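You operate a simulated robot arm through the tools that you are given. There is no shell and no other tool.

Carry out the task below with a simulated robot arm. There is one attempt and no reset: what you move stays moved.

TASK
When the heater has cooled, move its block to the pull tester and clamp it.
Fine: wait till HOT is gone; shut the hood, turn the heater's dial to 0 and zero the gauge; leave the lever.

Only the result counts: the job must be done as asked and must still hold three seconds after the hand-in. Knocking over, shifting, dropping, spilling or breaking anything else fails it.

THE ROBOT
A 7-joint arm with a three-finger gripper, fixed in place. Base frame: the origin is at the foot of the arm, x ahead of it, y to its left, z up; the work surface is at about z = 78. Units: cm, rad, N and s.
Its first joint turns from -2.897 to 2.897 rad. Payload 2.69 kg.
Tool frame: the origin (TCP) lies between the finger pads and is the grasp point; the fingertips stand 3 cm ahead of it; z points along the fingers, y is the line along which they close. The gripper opens to 12.8 cm. The gripper's body begins 11.7 cm behind the TCP.
Orientation is told as [roll, pitch, yaw] about the base's x, y, z axes, in that order, counted from this pose: with the fingers straight down and closing along the base's y, the tool's x points along the base's -x, its y along +y and its z along -z.

THE INTERFACE
- The arm moves only by the tool send_rows. Its argument "rows" is a list of rows, each an object (a shift or turn left out is 0, a gripper value left out holds the last) with "rotation": the turn, a rotation vector about the tool's x, y, z in rad, a list of three; "offset": the shift along the tool's x, y, z in cm, a list of three; "claw": the opening, from 0 (shut) to 1 (fully open). In form: [{"rotation": [rx, ry, rz], "offset": [x, y, z], "claw": claw}, ...]. A call has 1 to 20 rows; each row is the pose to reach, as a shift and turn from the pose commanded when the call began, along the tool's axes at that moment. Each row takes 0.2 s and may step no farther than 5 cm and 0.15 rad from the row before; otherwise, or with a gripper value out of range, the whole call is refused. Where a pose cannot be reached the arm comes as near as it can. A force on the tool above 90 N (or 10 N above the force at the start of the call, whichever is more), or a blocked arm, ends the call early, and 0.2 s more pass. Each finger halts on what it meets, pressing with about 42 N; the grip force reading is that of the motor and also rises with nothing between the fingers. The clock runs only during rows and for 0.2 s after the last one: add rows that repeat a pose to give the fingers time. It gives the time, the measured TCP pose, the force on the tool (base axes), the opening and the grip force at its end, in the units of the frame above (readings bear some noise), with the torque about the TCP (base axes, N m) and any sound that the robot's microphone picked up.
- Cameras (640 x 400 px; columns grow to the right, rows downward): "scene" is fixed at [39.93, -64.88, 146.55]; the picture's right is [0.97, -0.25, 0.00], its down [-0.08, -0.32, -0.94] and it looks along [0.23, 0.92, -0.33] (base axes); focal length 321 px, centre (320, 200). "wrist" rides on the gripper at [5.8, 5.4, -13.1] in the tool frame; the picture's right is [-0.68, 0.74, 0.00], its down [-0.62, -0.57, -0.55] and it looks along [-0.40, -0.37, 0.84] (tool axes); focal length 234 px, centre (320, 200). There is no depth. A picture from a camera that has moved, and an enlarged one, comes with that camera's place and axes in the base frame and with its lens.
- capture(camera): a new picture of that camera. No time passes.
- move_column(by): slides the trunk up (or, below 0, down) by that many cm; the arm rides with it, the base frame stays. It gives what a move gives, with no picture.
- inspect(camera, box): a new picture of the part [left, top, right, bottom] of that camera's present view, enlarged. No time passes.
- close_job(): hands the job in; it is judged then, once.

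Places have to be worked out from the pictures, the camera data and where the tool is seen. Open the gripper and draw the arm clear of the work before you hand the job in, unless the task says otherwise.

The tools are called after "Call:" as a command line: name --argument value ..., lists and objects as JSON in quotes. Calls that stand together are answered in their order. send_rows: Moves the arm, as the interface text tells. Its arguments: {"type":"object","properties":{"rows":{"type":"array","items":{"type":"object","properties":{"rotation":{"type":"array","items":{"type":"number"}},"offset":{"type":"array","items":{"type":"number"}},"claw":{"type":"number"}}}}},"required":["rows"]} The other tools are called the same way: move_column (by) slides the trunk up or down; capture (camera) takes a picture; inspect (camera, box) takes an enlarged picture of a part of a camera's view; close_job () hands the job in.

At the start:

```text
t: 0.0
tcp_pos: [48.24, 44.7, 126.09]
tool_rot: [0.001, 0.001, 0.001]
wrist_force: [-0.2, 0.7, 0.7]
moment: [0.02, 0.04, -0.03]
finger_gap: 12.79
gripper_force: 0.1
trunk travel left (down, up): [-15.0, 20.0]
```

scene: 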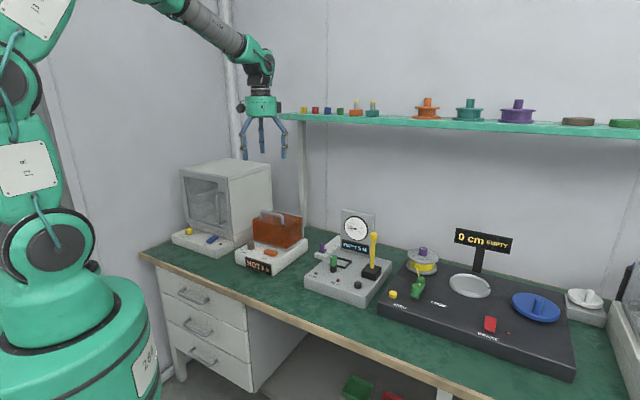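
wrist: 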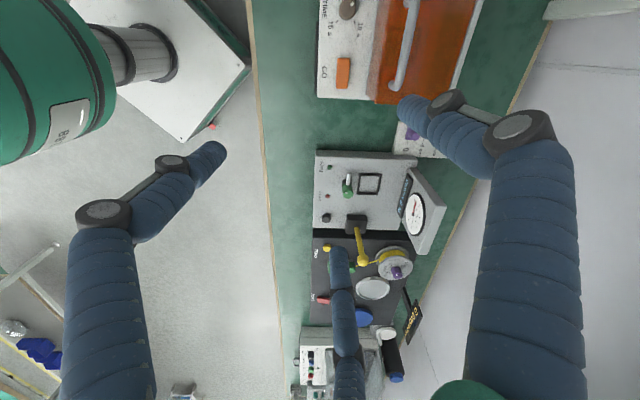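

I'll begin by looking closely at the scene's devices to identify the heater, the pull tester and their controls.

Call:
inspect --camera "scene" --box '[160, 150, 320, 280]'

Call:
inspect --camera "scene" --box '[290, 190, 450, 310]'

Call:
inspect --camera "wrist" --box '[290, 0, 490, 130]'

Call:
inspect --camera "wrist" --box '[290, 130, 460, 260]'

Call:
inspect --camera "scene" --box '[380, 220, 640, 380]'

```text
3.08 times, centred on (240, 215) of scene
camera zoom: at [39.93, -64.88, 146.55], right [0.97, -0.25, 0.0], down [-0.08, -0.32, -0.94], along [0.23, 0.92, -0.33], focal length 988 px, centre (566, 154)
```

zoom: 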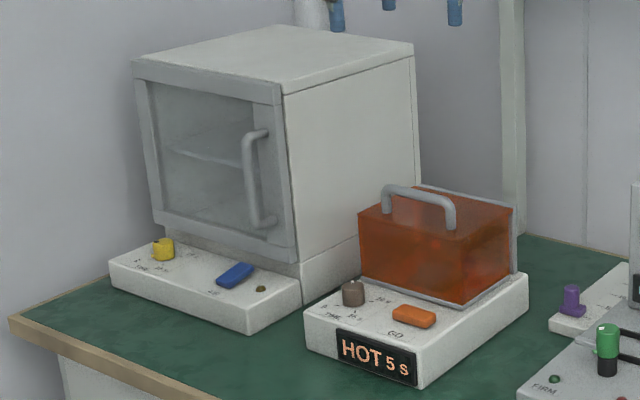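

```text
3.33 times, centred on (370, 250) of scene
camera zoom: at [39.93, -64.88, 146.55], right [0.97, -0.25, 0.0], down [-0.08, -0.32, -0.94], along [0.23, 0.92, -0.33], focal length 1070 px, centre (153, 33)
```

zoom: 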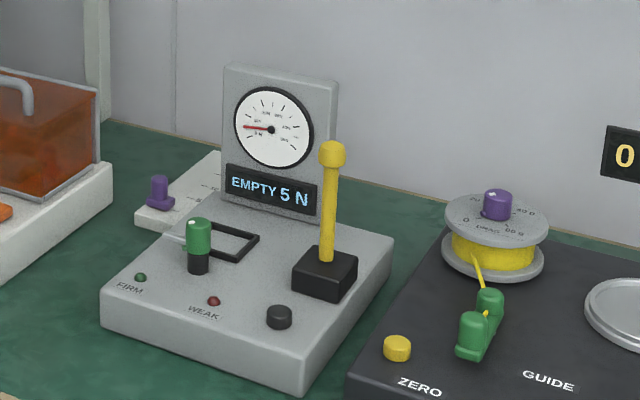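

```text
3.08 times, centred on (390, 65) of wrist
camera zoom: at [42.3, 50.11, 139.23], right [0.68, 0.74, 0.0], down [0.62, -0.57, 0.55], along [0.4, -0.37, -0.84], focal length 720 px, centre (105, 615)
```

zoom: 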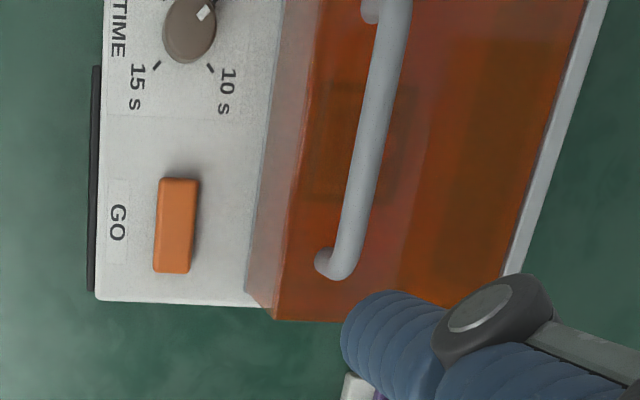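

```text
3.08 times, centred on (375, 195) of wrist
camera zoom: at [42.3, 50.11, 139.23], right [0.68, 0.74, 0.0], down [0.62, -0.57, 0.55], along [0.4, -0.37, -0.84], focal length 720 px, centre (151, 215)
```

zoom: 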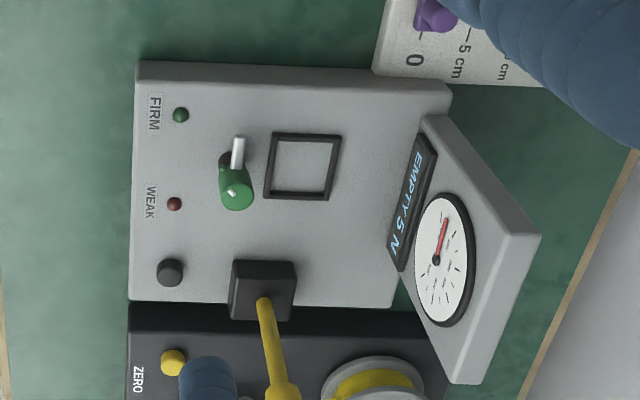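

```text
2.46 times, centred on (510, 300) of scene
camera zoom: at [39.93, -64.88, 146.55], right [0.97, -0.25, 0.0], down [-0.08, -0.32, -0.94], along [0.23, 0.92, -0.33], focal length 790 px, centre (-148, -46)
```

zoom: 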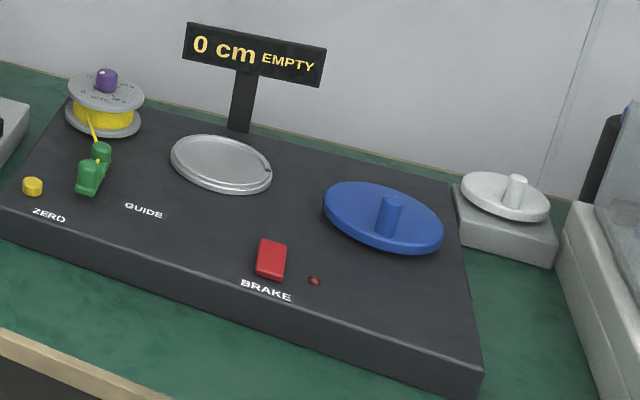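

The heater shows "HOT 5 s", its hood is shut, and the tester reads "EMPTY 5 N". I'll let the time run while yawing the tool to line up with the bench (which runs diagonally) and closing the fingers in free air to see how they look.

Call:
send_rows --rows '[{"rotation": [0, 0, 0.131], "claw": 1}, {"rotation": [0, 0, 0.262], "claw": 1}, {"rotation": [0, 0, 0.393], "claw": 1}, {"rotation": [0, 0, 0.524], "claw": 0.4}, {"rotation": [0, 0, 0.655], "claw": 0.4}, {"rotation": [0, 0, 0.785], "claw": 0.4}, {"rotation": [0, 0, 0.785], "claw": 0.4}]'

Call:
capture --camera "wrist"

Call:
capture --camera "scene"

```text
t: 1.6
tcp_pos: [48.06, 44.7, 126.18]
tool_rot: [0.001, 0.0, -0.788]
wrist_force: [-0.1, -0.1, 1.0]
moment: [-0.03, 0.01, 0.04]
finger_gap: 5.1
gripper_force: 0.1
trunk travel left (down, up): [-15.0, 20.0]
```

```text
taken
camera wrist: at [47.81, 52.68, 139.24], right [1.0, 0.04, 0.0], down [0.03, -0.84, 0.55], along [0.02, -0.55, -0.84], focal length 234 px, centre (320, 200)
```

wrist: 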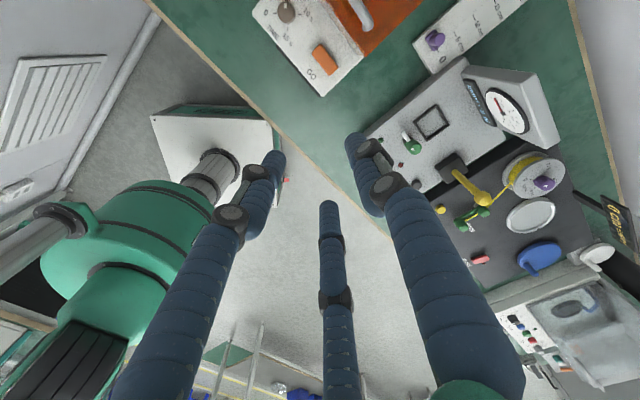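

```text
taken
```

scene: 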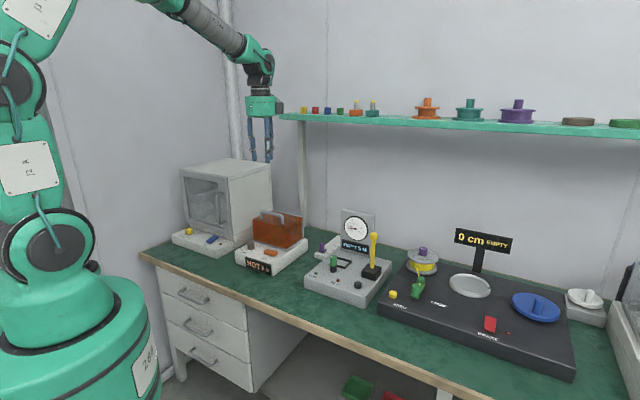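

The hand is visibly a three-claw type closing radially toward the TCP, and it's clear of everything. I'll move above the heater for a closer view, letting more of the HOT time run out.

Call:
send_rows --rows '[{"offset": [0.4, 2.2, 2.5]}, {"offset": [0.8, 4.4, 5]}, {"offset": [1.2, 6.6, 7.5]}, {"offset": [1.6, 8.7, 10]}, {"offset": [1.6, 8.7, 10]}]'

Call:
capture --camera "wrist"

Call:
inspect --camera "scene" --box '[220, 190, 330, 285]'

```text
t: 2.8
tcp_pos: [53.32, 52.01, 116.23]
tool_rot: [0.0, 0.0, -0.785]
wrist_force: [1.4, 0.2, -0.6]
moment: [-0.1, 0.11, 0.0]
finger_gap: 5.1
gripper_force: 0.0
trunk travel left (down, up): [-15.0, 20.0]
```

```text
taken
camera wrist: at [52.87, 59.98, 129.28], right [1.0, 0.04, 0.0], down [0.04, -0.83, 0.55], along [0.02, -0.55, -0.84], focal length 234 px, centre (320, 200)
```

wrist: 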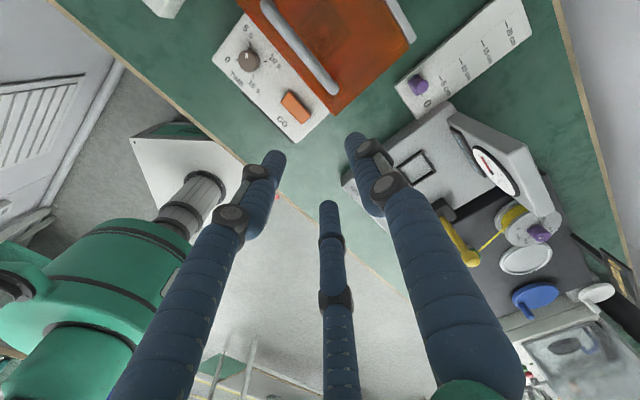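

```text
4.21 times, centred on (275, 238) of scene
camera zoom: at [39.93, -64.88, 146.55], right [0.97, -0.25, 0.0], down [-0.08, -0.32, -0.94], along [0.23, 0.92, -0.33], focal length 1352 px, centre (510, 42)
```

zoom: 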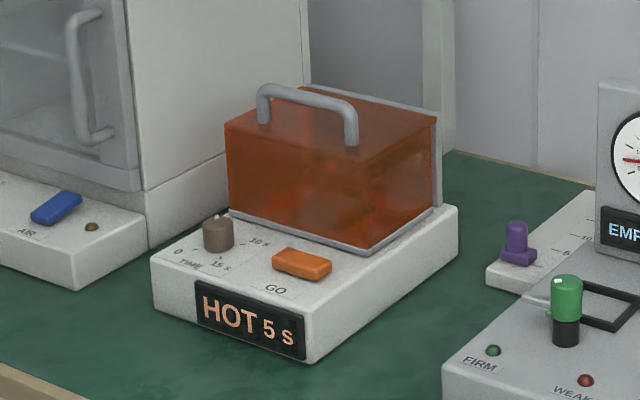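

HOT is still displayed at t = 2.8. I'll zoom in on the dial and the heater from the wrist camera.

Call:
inspect --camera "wrist" --box '[200, 0, 430, 145]'

Call:
inspect --camera "wrist" --box '[330, 70, 570, 230]'

```text
2.76 times, centred on (315, 72) of wrist
camera zoom: at [52.87, 59.98, 129.28], right [1.0, 0.04, 0.0], down [0.04, -0.83, 0.55], along [0.02, -0.55, -0.84], focal length 646 px, centre (334, 552)
```

zoom: 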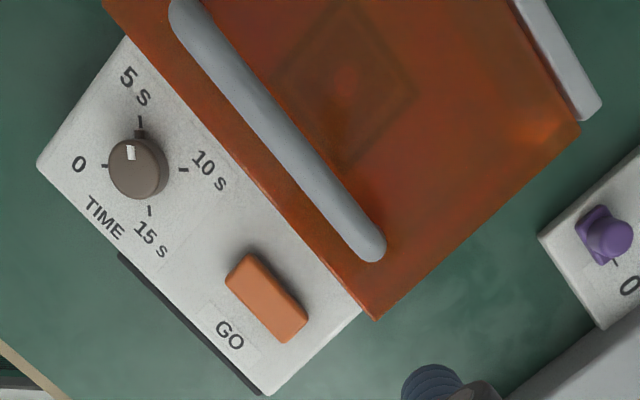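

```text
2.50 times, centred on (450, 150) of wrist
camera zoom: at [52.87, 59.98, 129.28], right [1.0, 0.04, 0.0], down [0.04, -0.83, 0.55], along [0.02, -0.55, -0.84], focal length 585 px, centre (-5, 325)
```

zoom: 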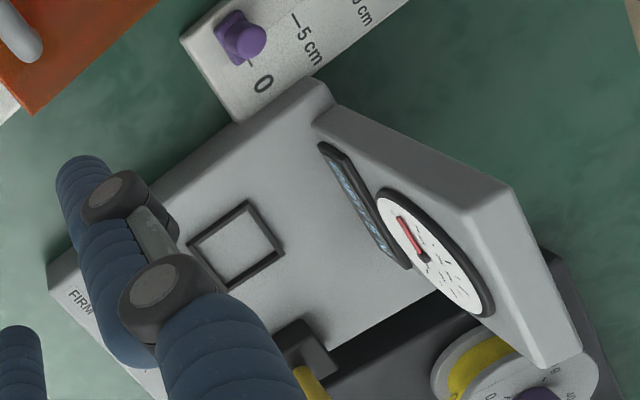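

The dial's white mark points to 5 s, so "5 s" on the display is its setting and HOT is the state itself. I'll let time pass in place for a while and look at the heater in more detail.

Call:
send_rows --rows '[{"claw": 0.4}, {"claw": 0.4}, {"claw": 0.4}, {"claw": 0.4}, {"claw": 0.4}, {"claw": 0.4}, {"claw": 0.4}, {"claw": 0.4}, {"claw": 0.4}, {"claw": 0.4}, {"claw": 0.4}, {"claw": 0.4}, {"claw": 0.4}, {"claw": 0.4}, {"claw": 0.4}, {"claw": 0.4}, {"claw": 0.4}, {"claw": 0.4}, {"claw": 0.4}, {"claw": 0.4}]'

Call:
inspect --camera "scene" --box '[242, 202, 310, 245]'

Call:
inspect --camera "scene" --box '[230, 235, 310, 285]'

Call:
inspect --camera "scene" --box '[305, 235, 395, 305]'

```text
t: 7.0
tcp_pos: [53.14, 52.0, 116.27]
tool_rot: [0.001, -0.001, -0.786]
wrist_force: [-0.2, 0.5, -0.3]
moment: [0.02, -0.01, -0.01]
finger_gap: 5.13
gripper_force: 0.1
trunk travel left (down, up): [-15.0, 20.0]
```

```text
9.30 times, centred on (276, 224) of scene
camera zoom: at [39.93, -64.88, 146.55], right [0.97, -0.25, 0.0], down [-0.08, -0.32, -0.94], along [0.23, 0.92, -0.33], focal length 2986 px, centre (729, -19)
```

zoom: 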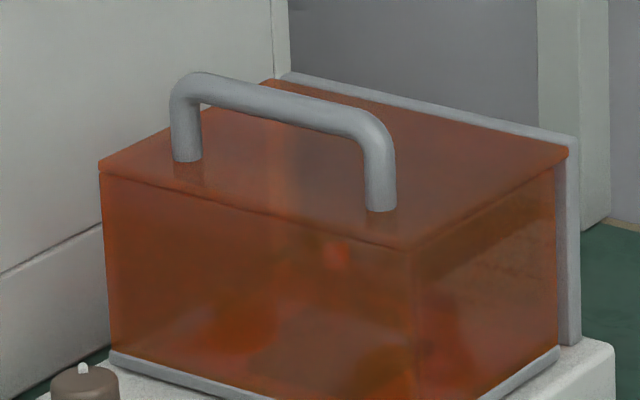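

```text
8.00 times, centred on (270, 260) of scene
camera zoom: at [39.93, -64.88, 146.55], right [0.97, -0.25, 0.0], down [-0.08, -0.32, -0.94], along [0.23, 0.92, -0.33], focal length 2568 px, centre (720, -280)
```

zoom: 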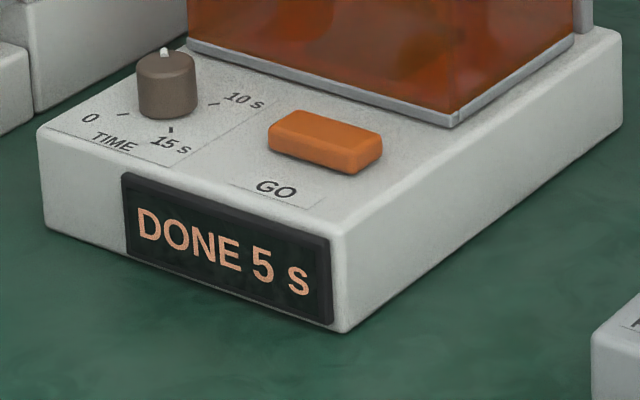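

```text
5.71 times, centred on (350, 270) of scene
camera zoom: at [39.93, -64.88, 146.55], right [0.97, -0.25, 0.0], down [-0.08, -0.32, -0.94], along [0.23, 0.92, -0.33], focal length 1834 px, centre (149, -200)
```

zoom: 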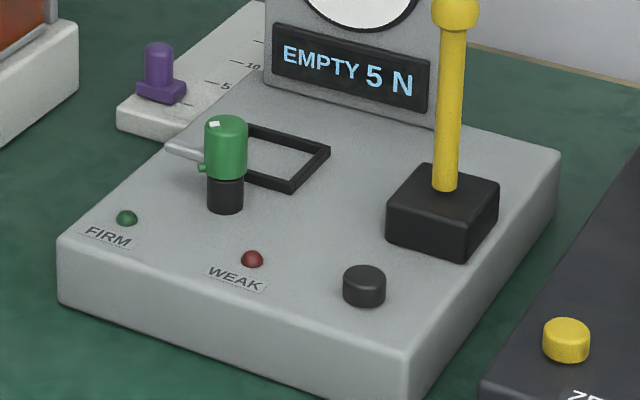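

The display now reads "DONE 5 s", so HOT is gone. Before touching the hood I want to know how it is hinged and where the shelf edge lies, so I'll zoom on those.

Call:
inspect --camera "scene" --box '[235, 80, 395, 180]'

Call:
inspect --camera "scene" --box '[262, 195, 322, 262]'

Call:
inspect --camera "scene" --box '[325, 205, 385, 250]'

```text
4.00 times, centred on (315, 130) of scene
camera zoom: at [39.93, -64.88, 146.55], right [0.97, -0.25, 0.0], down [-0.08, -0.32, -0.94], along [0.23, 0.92, -0.33], focal length 1284 px, centre (340, 480)
```

zoom: 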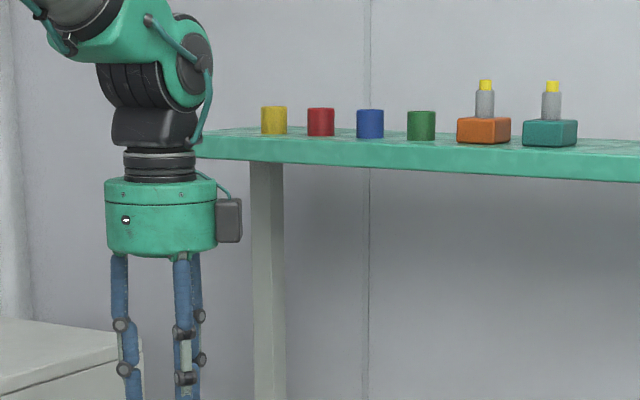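

```text
5.97 times, centred on (292, 228) of scene
camera zoom: at [39.93, -64.88, 146.55], right [0.97, -0.25, 0.0], down [-0.08, -0.32, -0.94], along [0.23, 0.92, -0.33], focal length 1917 px, centre (487, 30)
```

zoom: 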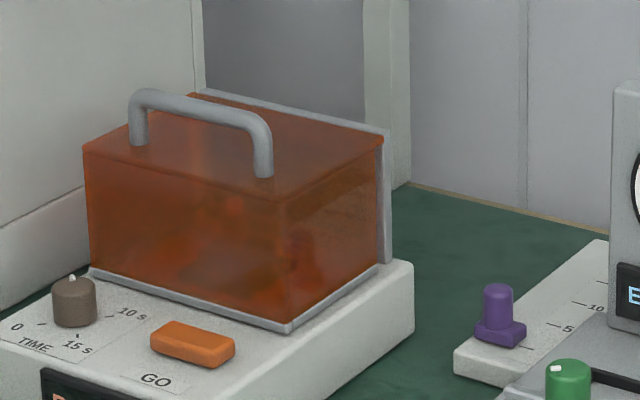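

```text
8.89 times, centred on (355, 228) of scene
camera zoom: at [39.93, -64.88, 146.55], right [0.97, -0.25, 0.0], down [-0.08, -0.32, -0.94], along [0.23, 0.92, -0.33], focal length 2854 px, centre (9, -44)
```

zoom: 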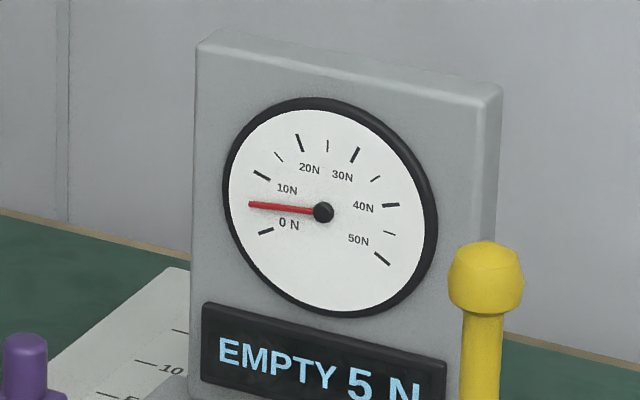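

Gauge needle sits at 5 N while empty. I estimate the hood at n≈76–89 cm (distance from the robot along the bench's depth), top z≈94, handle bar at about (51, 59.2, 98). Before opening it I'll swing to a tilted front-left viewpoint to see how the hood is hinged.

Call:
send_rows --rows '[{"rotation": [-0.12, 0, 0], "offset": [1.9, -1.0, 0.4]}, {"rotation": [-0.24, 0, 0], "offset": [3.8, -2.1, 0.9]}, {"rotation": [-0.36, 0, 0], "offset": [5.6, -3.1, 1.3]}, {"rotation": [-0.48, 0, 0], "offset": [7.5, -4.1, 1.7]}, {"rotation": [-0.6, 0, 0], "offset": [9.4, -5.2, 2.1]}, {"rotation": [-0.72, 0, 0], "offset": [11.3, -6.2, 2.6]}, {"rotation": [-0.84, 0, 0], "offset": [13.2, -7.2, 3.0]}, {"rotation": [-0.96, 0, 0], "offset": [15.0, -8.2, 3.4]}, {"rotation": [-1.08, 0, 0], "offset": [16.9, -9.3, 3.9]}, {"rotation": [-1.2, 0, 0], "offset": [18.8, -10.3, 4.3]}, {"rotation": [-1.2, 0, 0], "offset": [18.8, -10.3, 4.3]}]'

Call:
capture --camera "wrist"

Call:
capture --camera "scene"

```text
t: 9.4
tcp_pos: [35.52, 55.67, 121.8]
tool_rot: [1.054, -0.01, -0.753]
wrist_force: [-0.2, 0.3, 0.1]
moment: [0.0, -0.03, 0.01]
finger_gap: 5.13
gripper_force: 0.1
out of reach, approached as far as the arm can: row 8, 9, 10, 11
trunk travel left (down, up): [-15.0, 20.0]
```

```text
taken
camera wrist: at [25.16, 53.39, 132.87], right [0.74, -0.19, 0.65], down [-0.07, -0.97, -0.21], along [0.67, 0.11, -0.73], focal length 234 px, centre (320, 200)
```

wrist: 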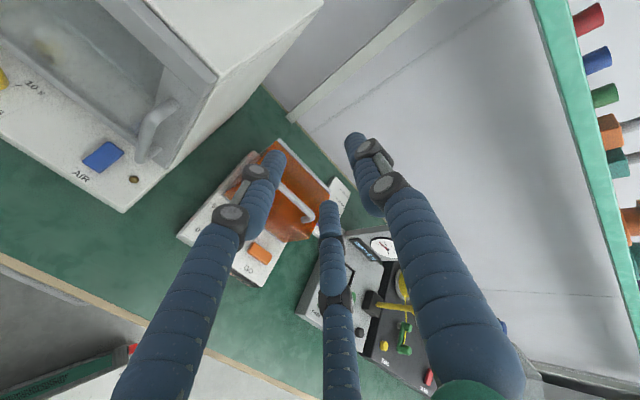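

```text
taken
```

scene: 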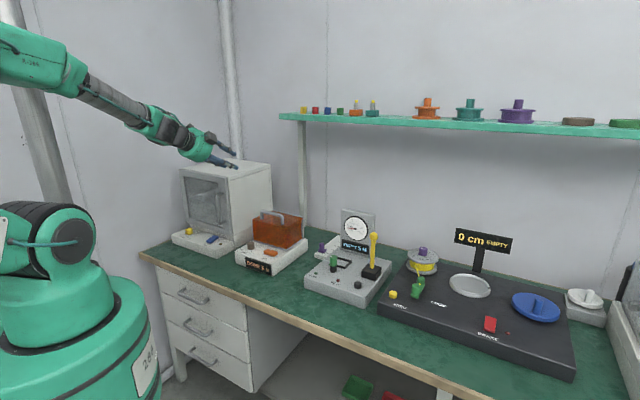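

This view gives me the shelf and heater from another direction. Let me zoom in on both for hinge details and to fix the shelf's front edge.

Call:
inspect --camera "scene" --box '[270, 95, 350, 145]'

Call:
inspect --camera "wrist" --box '[170, 120, 360, 300]'

Call:
inspect --camera "wrist" --box '[480, 0, 640, 200]'

```text
8.00 times, centred on (310, 120) of scene
camera zoom: at [39.93, -64.88, 146.55], right [0.97, -0.25, 0.0], down [-0.08, -0.32, -0.94], along [0.23, 0.92, -0.33], focal length 2568 px, centre (400, 840)
```

zoom: 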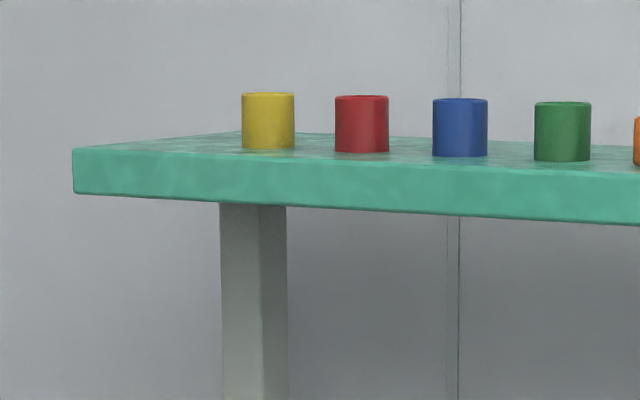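

```text
2.22 times, centred on (265, 210) of wrist
camera zoom: at [25.16, 53.39, 132.87], right [0.74, -0.19, 0.65], down [-0.07, -0.97, -0.21], along [0.67, 0.11, -0.73], focal length 520 px, centre (442, 178)
```

zoom: 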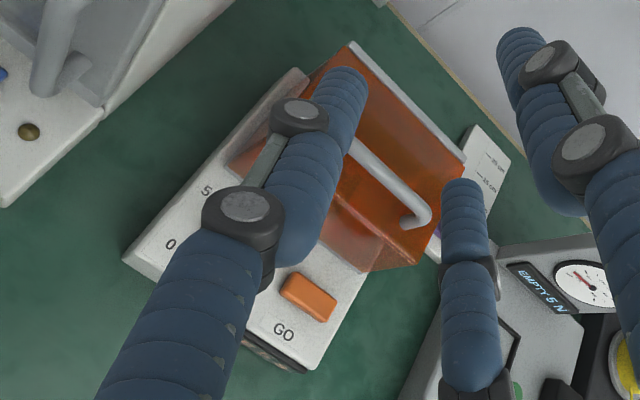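

```text
2.00 times, centred on (560, 100) of wrist
camera zoom: at [25.16, 53.39, 132.87], right [0.74, -0.19, 0.65], down [-0.07, -0.97, -0.21], along [0.67, 0.11, -0.73], focal length 468 px, centre (-160, 400)
```

zoom: 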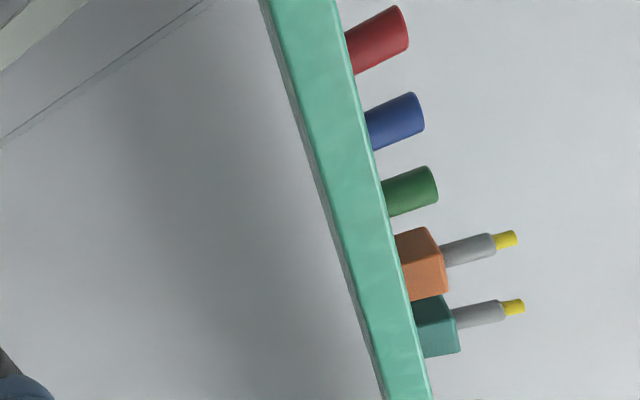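

The shelf's front edge works out at n≈96, z≈135, so it's clear of the work area. I'll come back over the handle with a mild backward lean of the hand (toward the robot) and check the actual pose.

Call:
send_rows --rows '[{"rotation": [0.114, 0, 0], "offset": [-1.7, 0.4, 1.0], "claw": 0.5}, {"rotation": [0.229, 0, 0], "offset": [-3.5, 0.8, 2.1], "claw": 0.5}, {"rotation": [0.343, 0, 0], "offset": [-5.2, 1.2, 3.1], "claw": 0.5}, {"rotation": [0.457, 0, 0], "offset": [-7.0, 1.6, 4.2], "claw": 0.5}, {"rotation": [0.571, 0, 0], "offset": [-8.7, 2.0, 5.2], "claw": 0.5}, {"rotation": [0.686, 0, 0], "offset": [-10.5, 2.4, 6.2], "claw": 0.5}, {"rotation": [0.8, 0, 0], "offset": [-12.2, 2.82, 7.27], "claw": 0.5}, {"rotation": [0.8, 0, 0], "offset": [-12.2, 2.82, 7.27], "claw": 0.5}]'

Call:
capture --camera "wrist"

Call:
capture --camera "scene"

```text
t: 11.2
tcp_pos: [49.82, 53.01, 120.8]
tool_rot: [0.252, -0.011, -0.754]
wrist_force: [-0.7, 0.9, -1.6]
moment: [-0.05, 0.07, 0.01]
finger_gap: 6.39
gripper_force: 0.1
trunk travel left (down, up): [-15.0, 20.0]
```

```text
taken
camera wrist: at [46.82, 58.42, 134.75], right [0.98, 0.06, 0.19], down [-0.02, -0.92, 0.4], along [0.2, -0.39, -0.9], focal length 234 px, centre (320, 200)
```

wrist: 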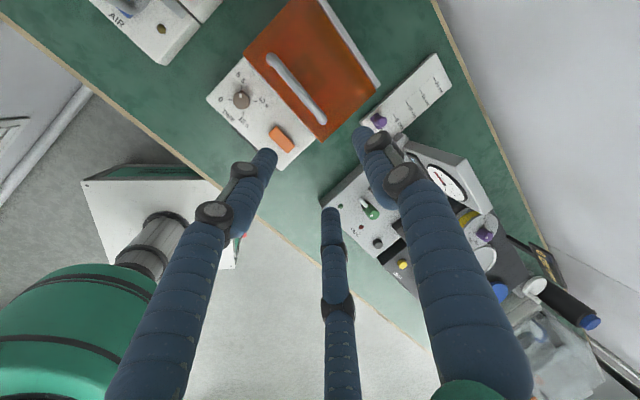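

```text
taken
```

scene: 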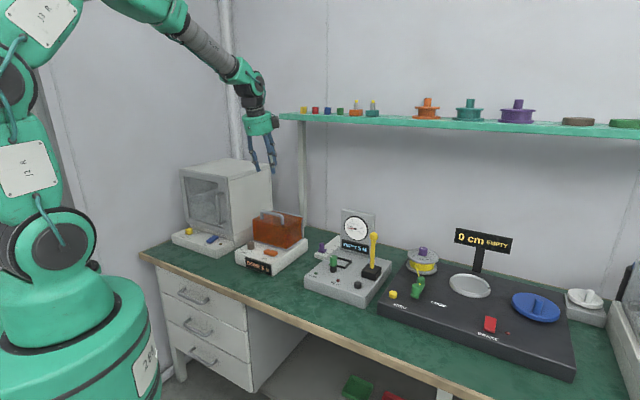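

Actual pose: (49.8, 53.0, 120.8), tilt 0.25. I'll descend to a pre-grasp point about 8 cm short of the handle, with a 0.35 rad tilt and yaw −0.785, then check alignment.

Call:
send_rows --rows '[{"rotation": [-0.025, 0.001, 0.008], "offset": [0.86, -0.32, 3.63]}, {"rotation": [-0.049, 0.002, 0.017], "offset": [1.73, -0.65, 7.27]}, {"rotation": [-0.074, 0.002, 0.025], "offset": [2.6, -0.97, 10.9]}, {"rotation": [-0.098, 0.003, 0.033], "offset": [3.46, -1.29, 14.53]}, {"rotation": [-0.098, 0.003, 0.033], "offset": [3.46, -1.29, 14.53]}]'

Call:
capture --camera "wrist"

Call:
inspect --camera "scene" --box '[215, 140, 335, 280]'

```text
t: 12.4
tcp_pos: [48.87, 56.79, 106.54]
tool_rot: [0.352, 0.003, -0.784]
wrist_force: [-0.4, 0.6, 0.1]
moment: [-0.03, 0.01, -0.02]
finger_gap: 6.4
gripper_force: 0.0
trunk travel left (down, up): [-15.0, 20.0]
```

```text
taken
camera wrist: at [45.16, 61.24, 120.64], right [0.97, 0.01, 0.25], down [-0.07, -0.95, 0.32], along [0.24, -0.33, -0.91], focal length 234 px, centre (320, 200)
```

wrist: 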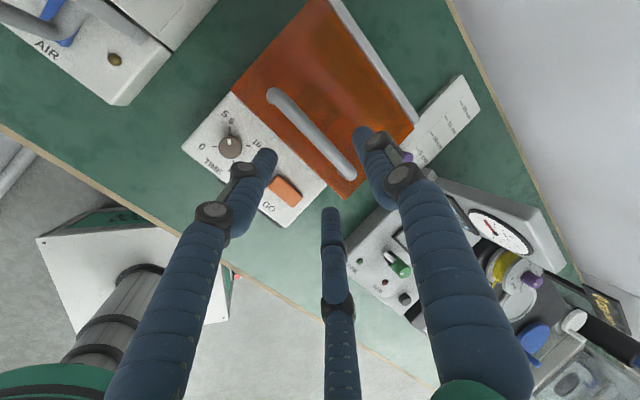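

```text
2.86 times, centred on (275, 210) of scene
camera zoom: at [39.93, -64.88, 146.55], right [0.97, -0.25, 0.0], down [-0.08, -0.32, -0.94], along [0.23, 0.92, -0.33], focal length 917 px, centre (449, 171)
```

zoom: 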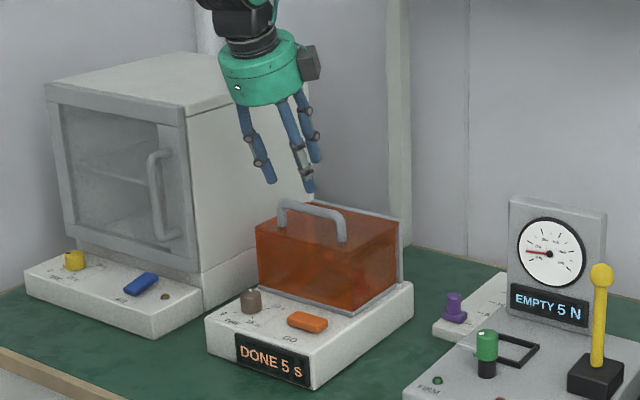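

The handle's centre triangulates to about (50.7, 59.4, 98.1). I'll descend along the tool axis to straddle the bar, with the gripper still open.

Call:
send_rows --rows '[{"offset": [0.13, 0.02, 2.05]}, {"offset": [0.25, 0.04, 4.1]}, {"offset": [0.38, 0.05, 6.2]}, {"offset": [0.5, 0.07, 8.2]}, {"offset": [0.5, 0.07, 8.2]}]'

Call:
capture --camera "wrist"

Call:
inspect --camera "scene" --box '[230, 170, 320, 250]'

```text
t: 13.6
tcp_pos: [50.6, 59.14, 98.98]
tool_rot: [0.352, 0.002, -0.786]
wrist_force: [-0.3, -0.5, 0.5]
moment: [-0.03, 0.01, 0.0]
finger_gap: 6.4
gripper_force: 0.1
trunk travel left (down, up): [-15.0, 20.0]
```

```text
taken
camera wrist: at [46.88, 63.64, 113.07], right [0.97, 0.01, 0.25], down [-0.07, -0.95, 0.32], along [0.24, -0.33, -0.91], focal length 234 px, centre (320, 200)
```

wrist: 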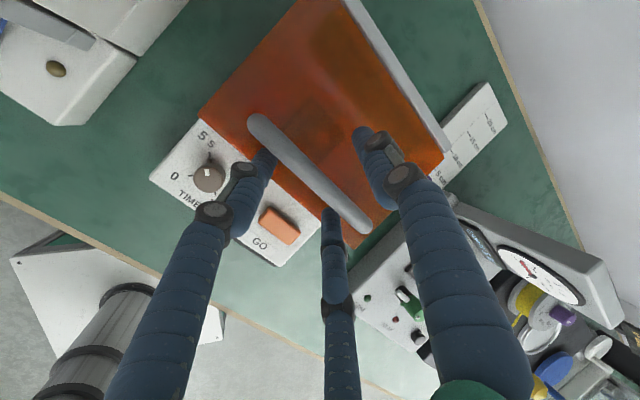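

```text
5.00 times, centred on (275, 210) of scene
camera zoom: at [39.93, -64.88, 146.55], right [0.97, -0.25, 0.0], down [-0.08, -0.32, -0.94], along [0.23, 0.92, -0.33], focal length 1605 px, centre (545, 150)
```

zoom: 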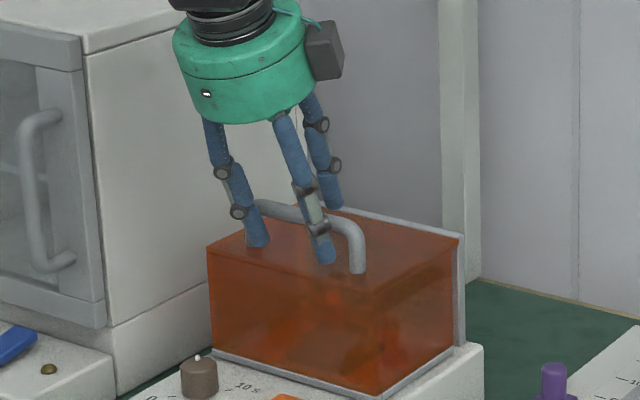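

The fingers straddle the bar (two in front, one behind). I'll close on the handle and watch the gap and forces.

Call:
send_rows --rows '[{"claw": 0.25}, {"claw": 0.12}, {"claw": 0.0}, {"claw": 0.0}]'

Call:
capture --camera "wrist"

Call:
inspect --camera "scene" --box '[230, 170, 320, 250]'

```text
t: 14.6
tcp_pos: [50.5, 59.03, 98.96]
tool_rot: [0.352, 0.002, -0.785]
wrist_force: [-13.6, -4.7, 1.4]
moment: [-0.1, 0.15, 0.11]
finger_gap: 2.2
gripper_force: 45.0
trunk travel left (down, up): [-15.0, 20.0]
```

```text
taken
camera wrist: at [46.75, 63.56, 113.11], right [0.97, 0.01, 0.25], down [-0.07, -0.95, 0.32], along [0.24, -0.33, -0.91], focal length 234 px, centre (320, 200)
```

wrist: 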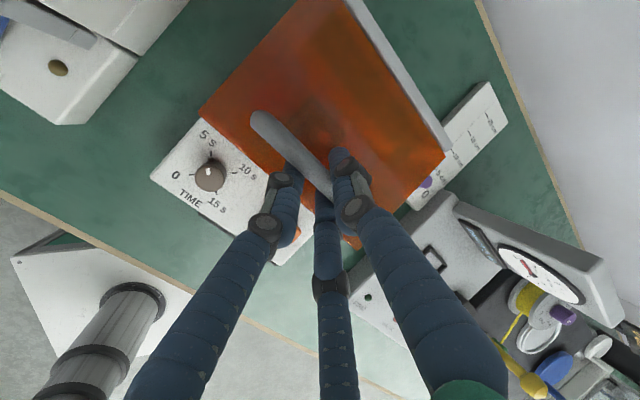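

```text
5.00 times, centred on (275, 210) of scene
camera zoom: at [39.93, -64.88, 146.55], right [0.97, -0.25, 0.0], down [-0.08, -0.32, -0.94], along [0.23, 0.92, -0.33], focal length 1605 px, centre (545, 150)
```

zoom: 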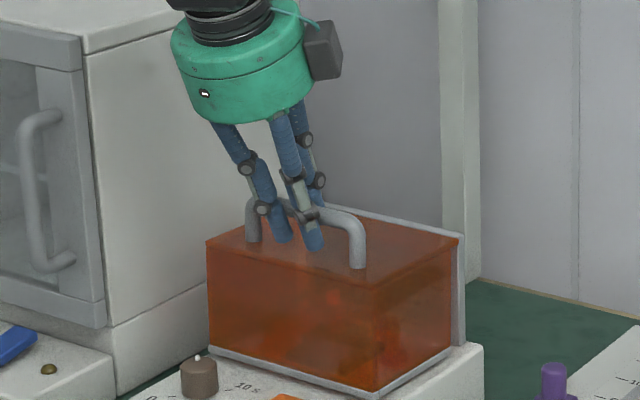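

Handle gripped (gap 2.2 cm, 45 N). I'll lift by a small amount straight up and read the forces to learn the hinge direction.

Call:
send_rows --rows '[{"offset": [0, 0.07, -0.19], "claw": 0}, {"offset": [0, 0.14, -0.38], "claw": 0}, {"offset": [0, 0.21, -0.56], "claw": 0}, {"offset": [0, 0.28, -0.75], "claw": 0}, {"offset": [0, 0.28, -0.75], "claw": 0}]'

Call:
inspect --camera "scene" --box '[230, 170, 320, 250]'

Call:
capture --camera "wrist"

```text
t: 15.8
tcp_pos: [50.67, 59.28, 99.68]
tool_rot: [0.352, 0.004, -0.785]
wrist_force: [2.3, 10.6, -8.6]
moment: [-0.15, 0.0, 0.1]
finger_gap: 2.18
gripper_force: 44.9
trunk travel left (down, up): [-15.0, 20.0]
```

```text
5.00 times, centred on (275, 210) of scene
camera zoom: at [39.93, -64.88, 146.55], right [0.97, -0.25, 0.0], down [-0.08, -0.32, -0.94], along [0.23, 0.92, -0.33], focal length 1605 px, centre (545, 150)
```

zoom: 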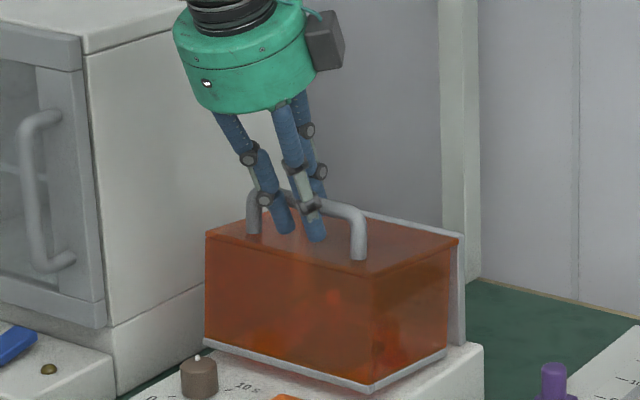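

```text
taken
camera wrist: at [46.97, 63.77, 113.81], right [0.97, 0.01, 0.25], down [-0.07, -0.95, 0.32], along [0.24, -0.33, -0.91], focal length 234 px, centre (320, 200)
```

wrist: 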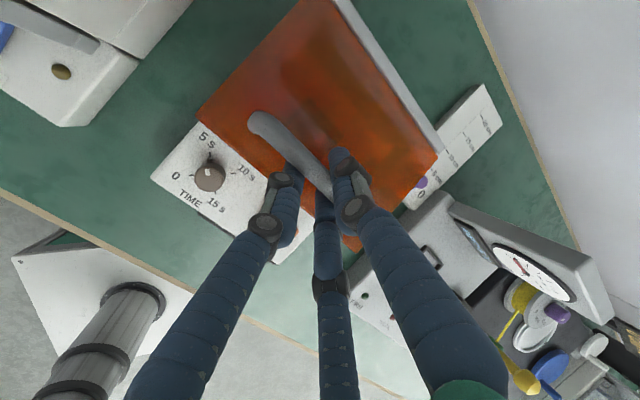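

The front edge rose and the bottom flange swung forward while the rear top edge stayed put, so the hood hinges at the top of the rear plate (n≈89, z≈94). I'll trace that arc (radius ≈11.7 cm) to about 43° with the tool orientation held.

Call:
send_rows --rows '[{"offset": [0, 0.719, -0.687], "claw": 0}, {"offset": [0, 1.637, -1.413], "claw": 0}, {"offset": [0, 2.621, -2.045], "claw": 0}, {"offset": [0, 3.665, -2.575], "claw": 0}, {"offset": [0, 4.756, -2.998], "claw": 0}, {"offset": [0, 5.883, -3.309], "claw": 0}, {"offset": [0, 7.036, -3.508], "claw": 0}, {"offset": [0, 7.036, -3.508], "claw": 0}]'

Call:
inspect --camera "scene" --box '[220, 160, 330, 260]'

Call:
capture --camera "wrist"

```text
t: 17.6
tcp_pos: [54.5, 63.17, 105.01]
tool_rot: [0.35, 0.003, -0.785]
wrist_force: [13.9, -2.2, -30.5]
moment: [-0.58, -0.2, -0.12]
finger_gap: 2.18
gripper_force: 45.3
trunk travel left (down, up): [-15.0, 20.0]
```

```text
4.00 times, centred on (275, 210) of scene
camera zoom: at [39.93, -64.88, 146.55], right [0.97, -0.25, 0.0], down [-0.08, -0.32, -0.94], along [0.23, 0.92, -0.33], focal length 1284 px, centre (500, 160)
```

zoom: 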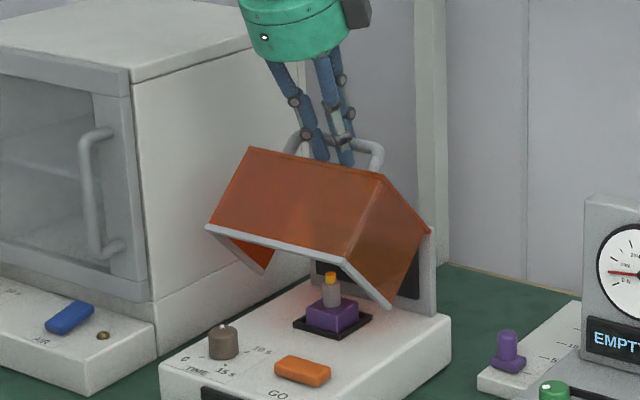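

```text
taken
camera wrist: at [50.83, 67.63, 119.27], right [0.97, 0.01, 0.25], down [-0.07, -0.94, 0.32], along [0.24, -0.33, -0.91], focal length 234 px, centre (320, 200)
```

wrist: 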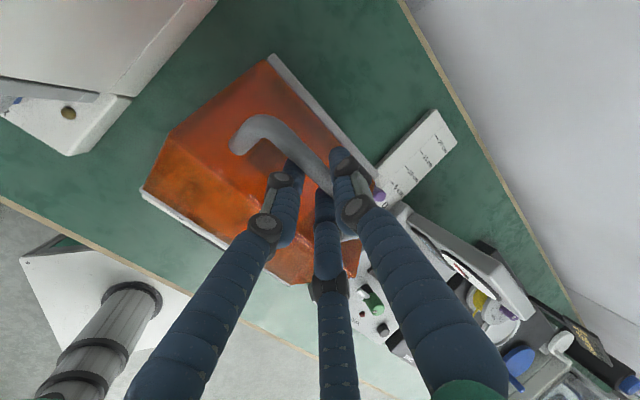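

The hood is following well; inside I see the block: a purple square base with a grey post and yellow tip, in a black square nest. The pull is about 30 N toward the hinge, so my arc's radius is slightly large; I'll correct it and continue to ~88°.

Call:
send_rows --rows '[{"offset": [0, 1.201, 0.489], "claw": 0}, {"offset": [0, 2.359, 0.567], "claw": 0}, {"offset": [0, 3.502, 0.76], "claw": 0}, {"offset": [0, 4.62, 1.065], "claw": 0}, {"offset": [0, 5.703, 1.481], "claw": 0}, {"offset": [0, 6.738, 2.004], "claw": 0}, {"offset": [0, 7.716, 2.626], "claw": 0}, {"offset": [0, 8.626, 3.343], "claw": 0}, {"offset": [0, 8.626, 3.343], "claw": 0}]'

Call:
inspect --camera "scene" --box '[210, 140, 340, 260]'

Call:
capture --camera "wrist"

```text
t: 19.6
tcp_pos: [60.55, 69.1, 105.41]
tool_rot: [0.345, 0.002, -0.786]
wrist_force: [-44.9, -45.9, 10.4]
moment: [-4.6, 5.89, 0.82]
finger_gap: 2.21
gripper_force: 44.9
trunk travel left (down, up): [-15.0, 20.0]
```

```text
3.33 times, centred on (275, 200) of scene
camera zoom: at [39.93, -64.88, 146.55], right [0.97, -0.25, 0.0], down [-0.08, -0.32, -0.94], along [0.23, 0.92, -0.33], focal length 1070 px, centre (470, 200)
```

zoom: 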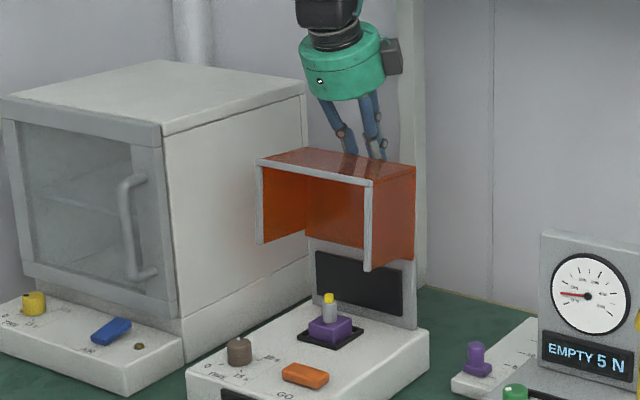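

```text
taken
camera wrist: at [56.83, 73.66, 119.48], right [0.97, 0.01, 0.25], down [-0.07, -0.94, 0.32], along [0.24, -0.33, -0.91], focal length 234 px, centre (320, 200)
```

wrist: 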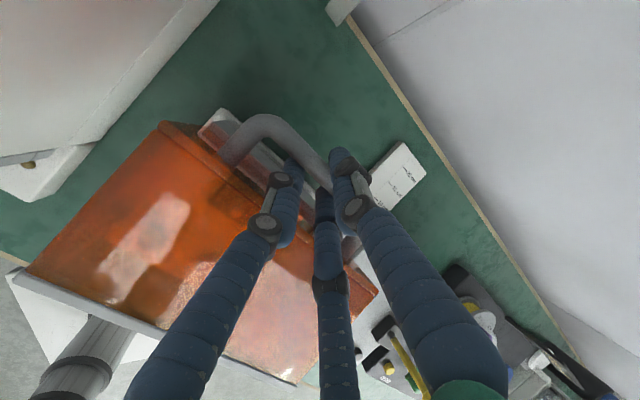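

I'm now meeting ~64 N of resistance with a notable moment, so either the hinge stop is reached or a finger touches the hood's edge. Let me look closely before moving further.

Call:
inspect --camera "scene" --box '[280, 155, 340, 225]'

Call:
inspect --camera "wrist" --box '[190, 80, 420, 260]'

```text
5.71 times, centred on (310, 190) of scene
camera zoom: at [39.93, -64.88, 146.55], right [0.97, -0.25, 0.0], down [-0.08, -0.32, -0.94], along [0.23, 0.92, -0.33], focal length 1834 px, centre (377, 257)
```

zoom: 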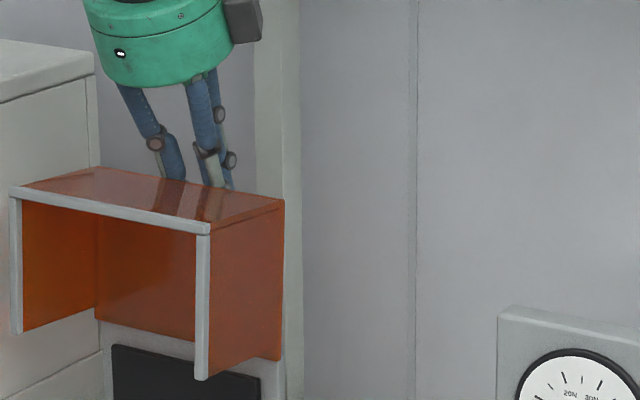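

```text
2.22 times, centred on (305, 170) of wrist
camera zoom: at [56.83, 73.66, 119.48], right [0.97, 0.01, 0.25], down [-0.07, -0.94, 0.32], along [0.24, -0.33, -0.91], focal length 520 px, centre (353, 267)
```

zoom: 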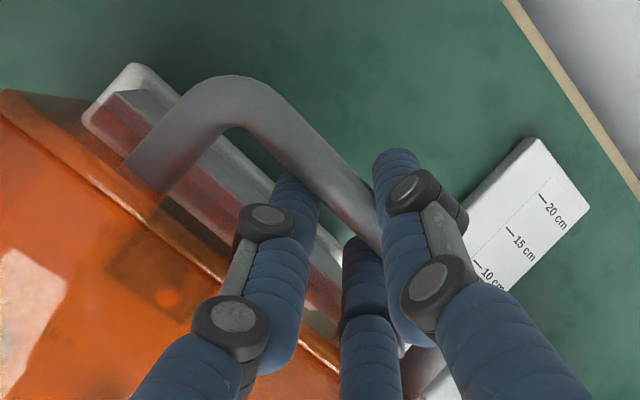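

The hood looks open to roughly 90–97°, likely at its stop. I'll ease back 0.6 cm to relieve the load and re-read the forces.

Call:
send_rows --rows '[{"offset": [0, -0.28, -0.1], "claw": 0}, {"offset": [0, -0.56, -0.2], "claw": 0}, {"offset": [0, -0.56, -0.2], "claw": 0}]'

```text
t: 20.4
tcp_pos: [60.48, 68.99, 105.44]
tool_rot: [0.353, 0.004, -0.786]
wrist_force: [-28.1, -23.2, -0.3]
moment: [-3.01, 2.79, 0.31]
finger_gap: 2.21
gripper_force: 44.8
trunk travel left (down, up): [-15.0, 20.0]
```

The effective line of force passes through the hinge, meaning the fingers are levering against the hood rather than it hitting its stop. I'll back off fully and see where it settles.

Call:
send_rows --rows '[{"offset": [0, -0.33, -0.12], "claw": 0}, {"offset": [0, -0.66, -0.24], "claw": 0}, {"offset": [0, -0.66, -0.24], "claw": 0}]'

```text
t: 21.2
tcp_pos: [60.16, 68.85, 105.41]
tool_rot: [0.357, 0.004, -0.786]
wrist_force: [-5.6, 0.7, -3.8]
moment: [-0.4, 0.19, 0.17]
finger_gap: 2.2
gripper_force: 44.7
trunk travel left (down, up): [-15.0, 20.0]
```

Load relieved (≈6 N). Now I'll open the fingers a little, still straddling the bar, to see whether the hood holds by itself.

Call:
send_rows --rows '[{"claw": 0.2}, {"claw": 0.25}, {"claw": 0.25}, {"claw": 0.25}]'

Call:
inspect --camera "scene" --box '[210, 140, 340, 260]'

Call:
inspect --camera "wrist" --box '[190, 80, 420, 260]'

```text
t: 22.2
tcp_pos: [60.1, 68.69, 105.04]
tool_rot: [0.349, 0.005, -0.786]
wrist_force: [-0.2, 0.1, -0.7]
moment: [0.05, 0.0, 0.03]
finger_gap: 3.14
gripper_force: 0.1
trunk travel left (down, up): [-15.0, 20.0]
```

```text
3.33 times, centred on (275, 200) of scene
camera zoom: at [39.93, -64.88, 146.55], right [0.97, -0.25, 0.0], down [-0.08, -0.32, -0.94], along [0.23, 0.92, -0.33], focal length 1070 px, centre (470, 200)
```

zoom: 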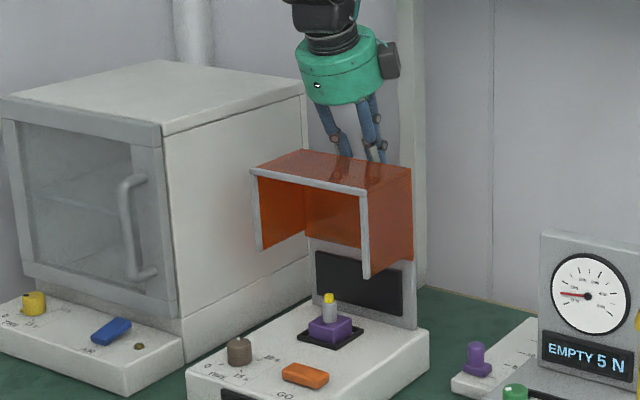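

```text
2.22 times, centred on (305, 170) of wrist
camera zoom: at [56.39, 73.09, 119.17], right [0.97, 0.01, 0.25], down [-0.07, -0.94, 0.32], along [0.24, -0.33, -0.91], focal length 520 px, centre (353, 267)
```

zoom: 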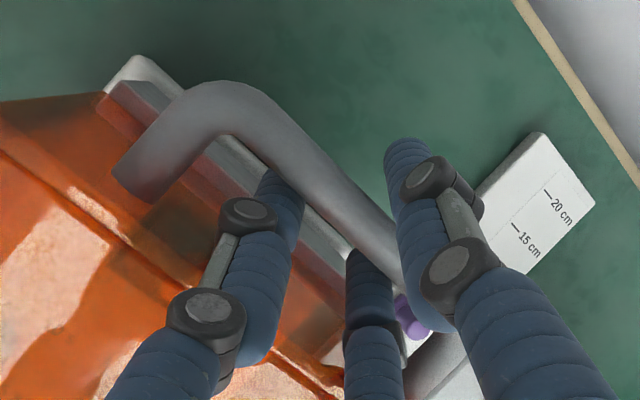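

The bar is free inside the fingers with no load, and the hood appears to hold its position. I'll wait a second and compare.

Call:
send_rows --rows '[{"claw": 0.25}, {"claw": 0.25}, {"claw": 0.25}, {"claw": 0.25}, {"claw": 0.25}]'

Call:
inspect --camera "scene" --box '[210, 140, 340, 260]'

Call:
inspect --camera "wrist" --box '[190, 80, 420, 260]'

```text
t: 23.4
tcp_pos: [60.1, 68.73, 105.26]
tool_rot: [0.353, 0.003, -0.786]
wrist_force: [0.5, -1.0, 0.8]
moment: [-0.03, 0.0, 0.01]
finger_gap: 3.19
gripper_force: 0.3
trunk travel left (down, up): [-15.0, 20.0]
```

```text
3.33 times, centred on (275, 200) of scene
camera zoom: at [39.93, -64.88, 146.55], right [0.97, -0.25, 0.0], down [-0.08, -0.32, -0.94], along [0.23, 0.92, -0.33], focal length 1070 px, centre (470, 200)
```

zoom: 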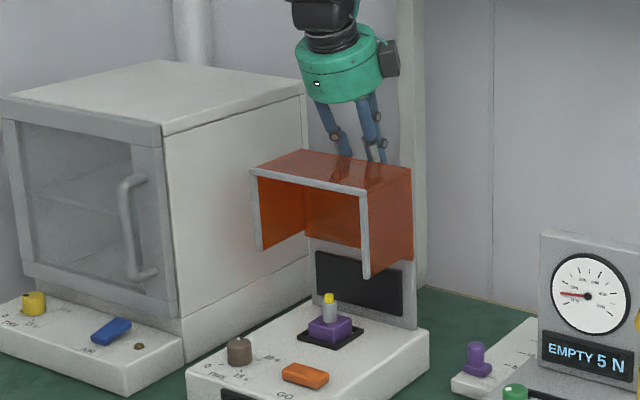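

```text
2.22 times, centred on (305, 170) of wrist
camera zoom: at [56.38, 73.13, 119.4], right [0.97, 0.01, 0.25], down [-0.07, -0.95, 0.32], along [0.24, -0.33, -0.91], focal length 520 px, centre (353, 267)
```

zoom: 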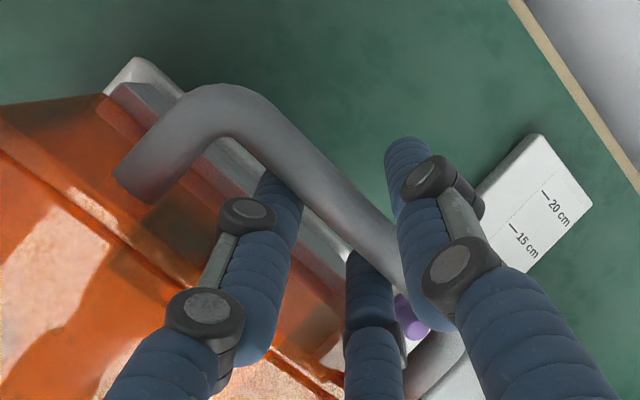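

The hood stays open on its own. I'll retreat along the tool axis off the bar, then back up and away toward the robot.

Call:
send_rows --rows '[{"offset": [0, 0, -1.0], "claw": 0.28}, {"offset": [0, 0, -2.5], "claw": 0.28}, {"offset": [0, 0, -4.5], "claw": 0.28}, {"offset": [0, 0, -7.0], "claw": 0.28}, {"offset": [0, 0, -10.0], "claw": 0.28}, {"offset": [0, -2, -13.0], "claw": 0.4}, {"offset": [0, -5, -15.0], "claw": 0.4}, {"offset": [0, -5, -15.0], "claw": 0.4}]'

Call:
capture --camera "scene"

Call:
capture --camera "wrist"

```text
t: 25.2
tcp_pos: [53.2, 61.2, 117.8]
tool_rot: [0.352, 0.004, -0.785]
wrist_force: [-1.1, 0.6, 0.0]
moment: [0.0, -0.06, 0.03]
finger_gap: 5.1
gripper_force: 0.0
trunk travel left (down, up): [-15.0, 20.0]
```

```text
taken
```

scene: 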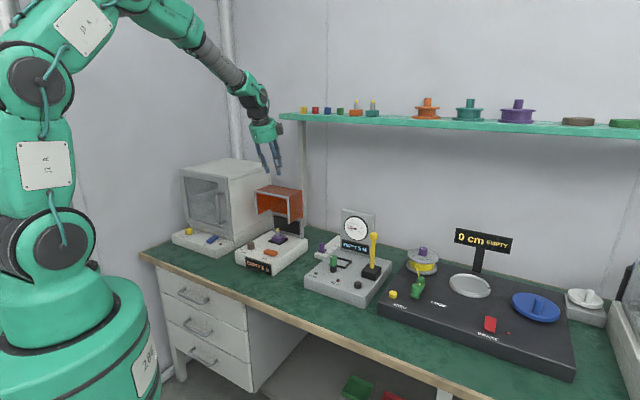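

```text
taken
camera wrist: at [49.39, 65.81, 131.94], right [0.97, 0.01, 0.25], down [-0.07, -0.95, 0.32], along [0.24, -0.33, -0.91], focal length 234 px, centre (320, 200)
```

wrist: 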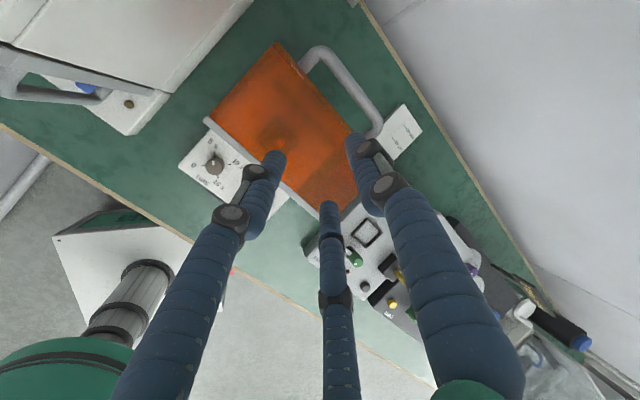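

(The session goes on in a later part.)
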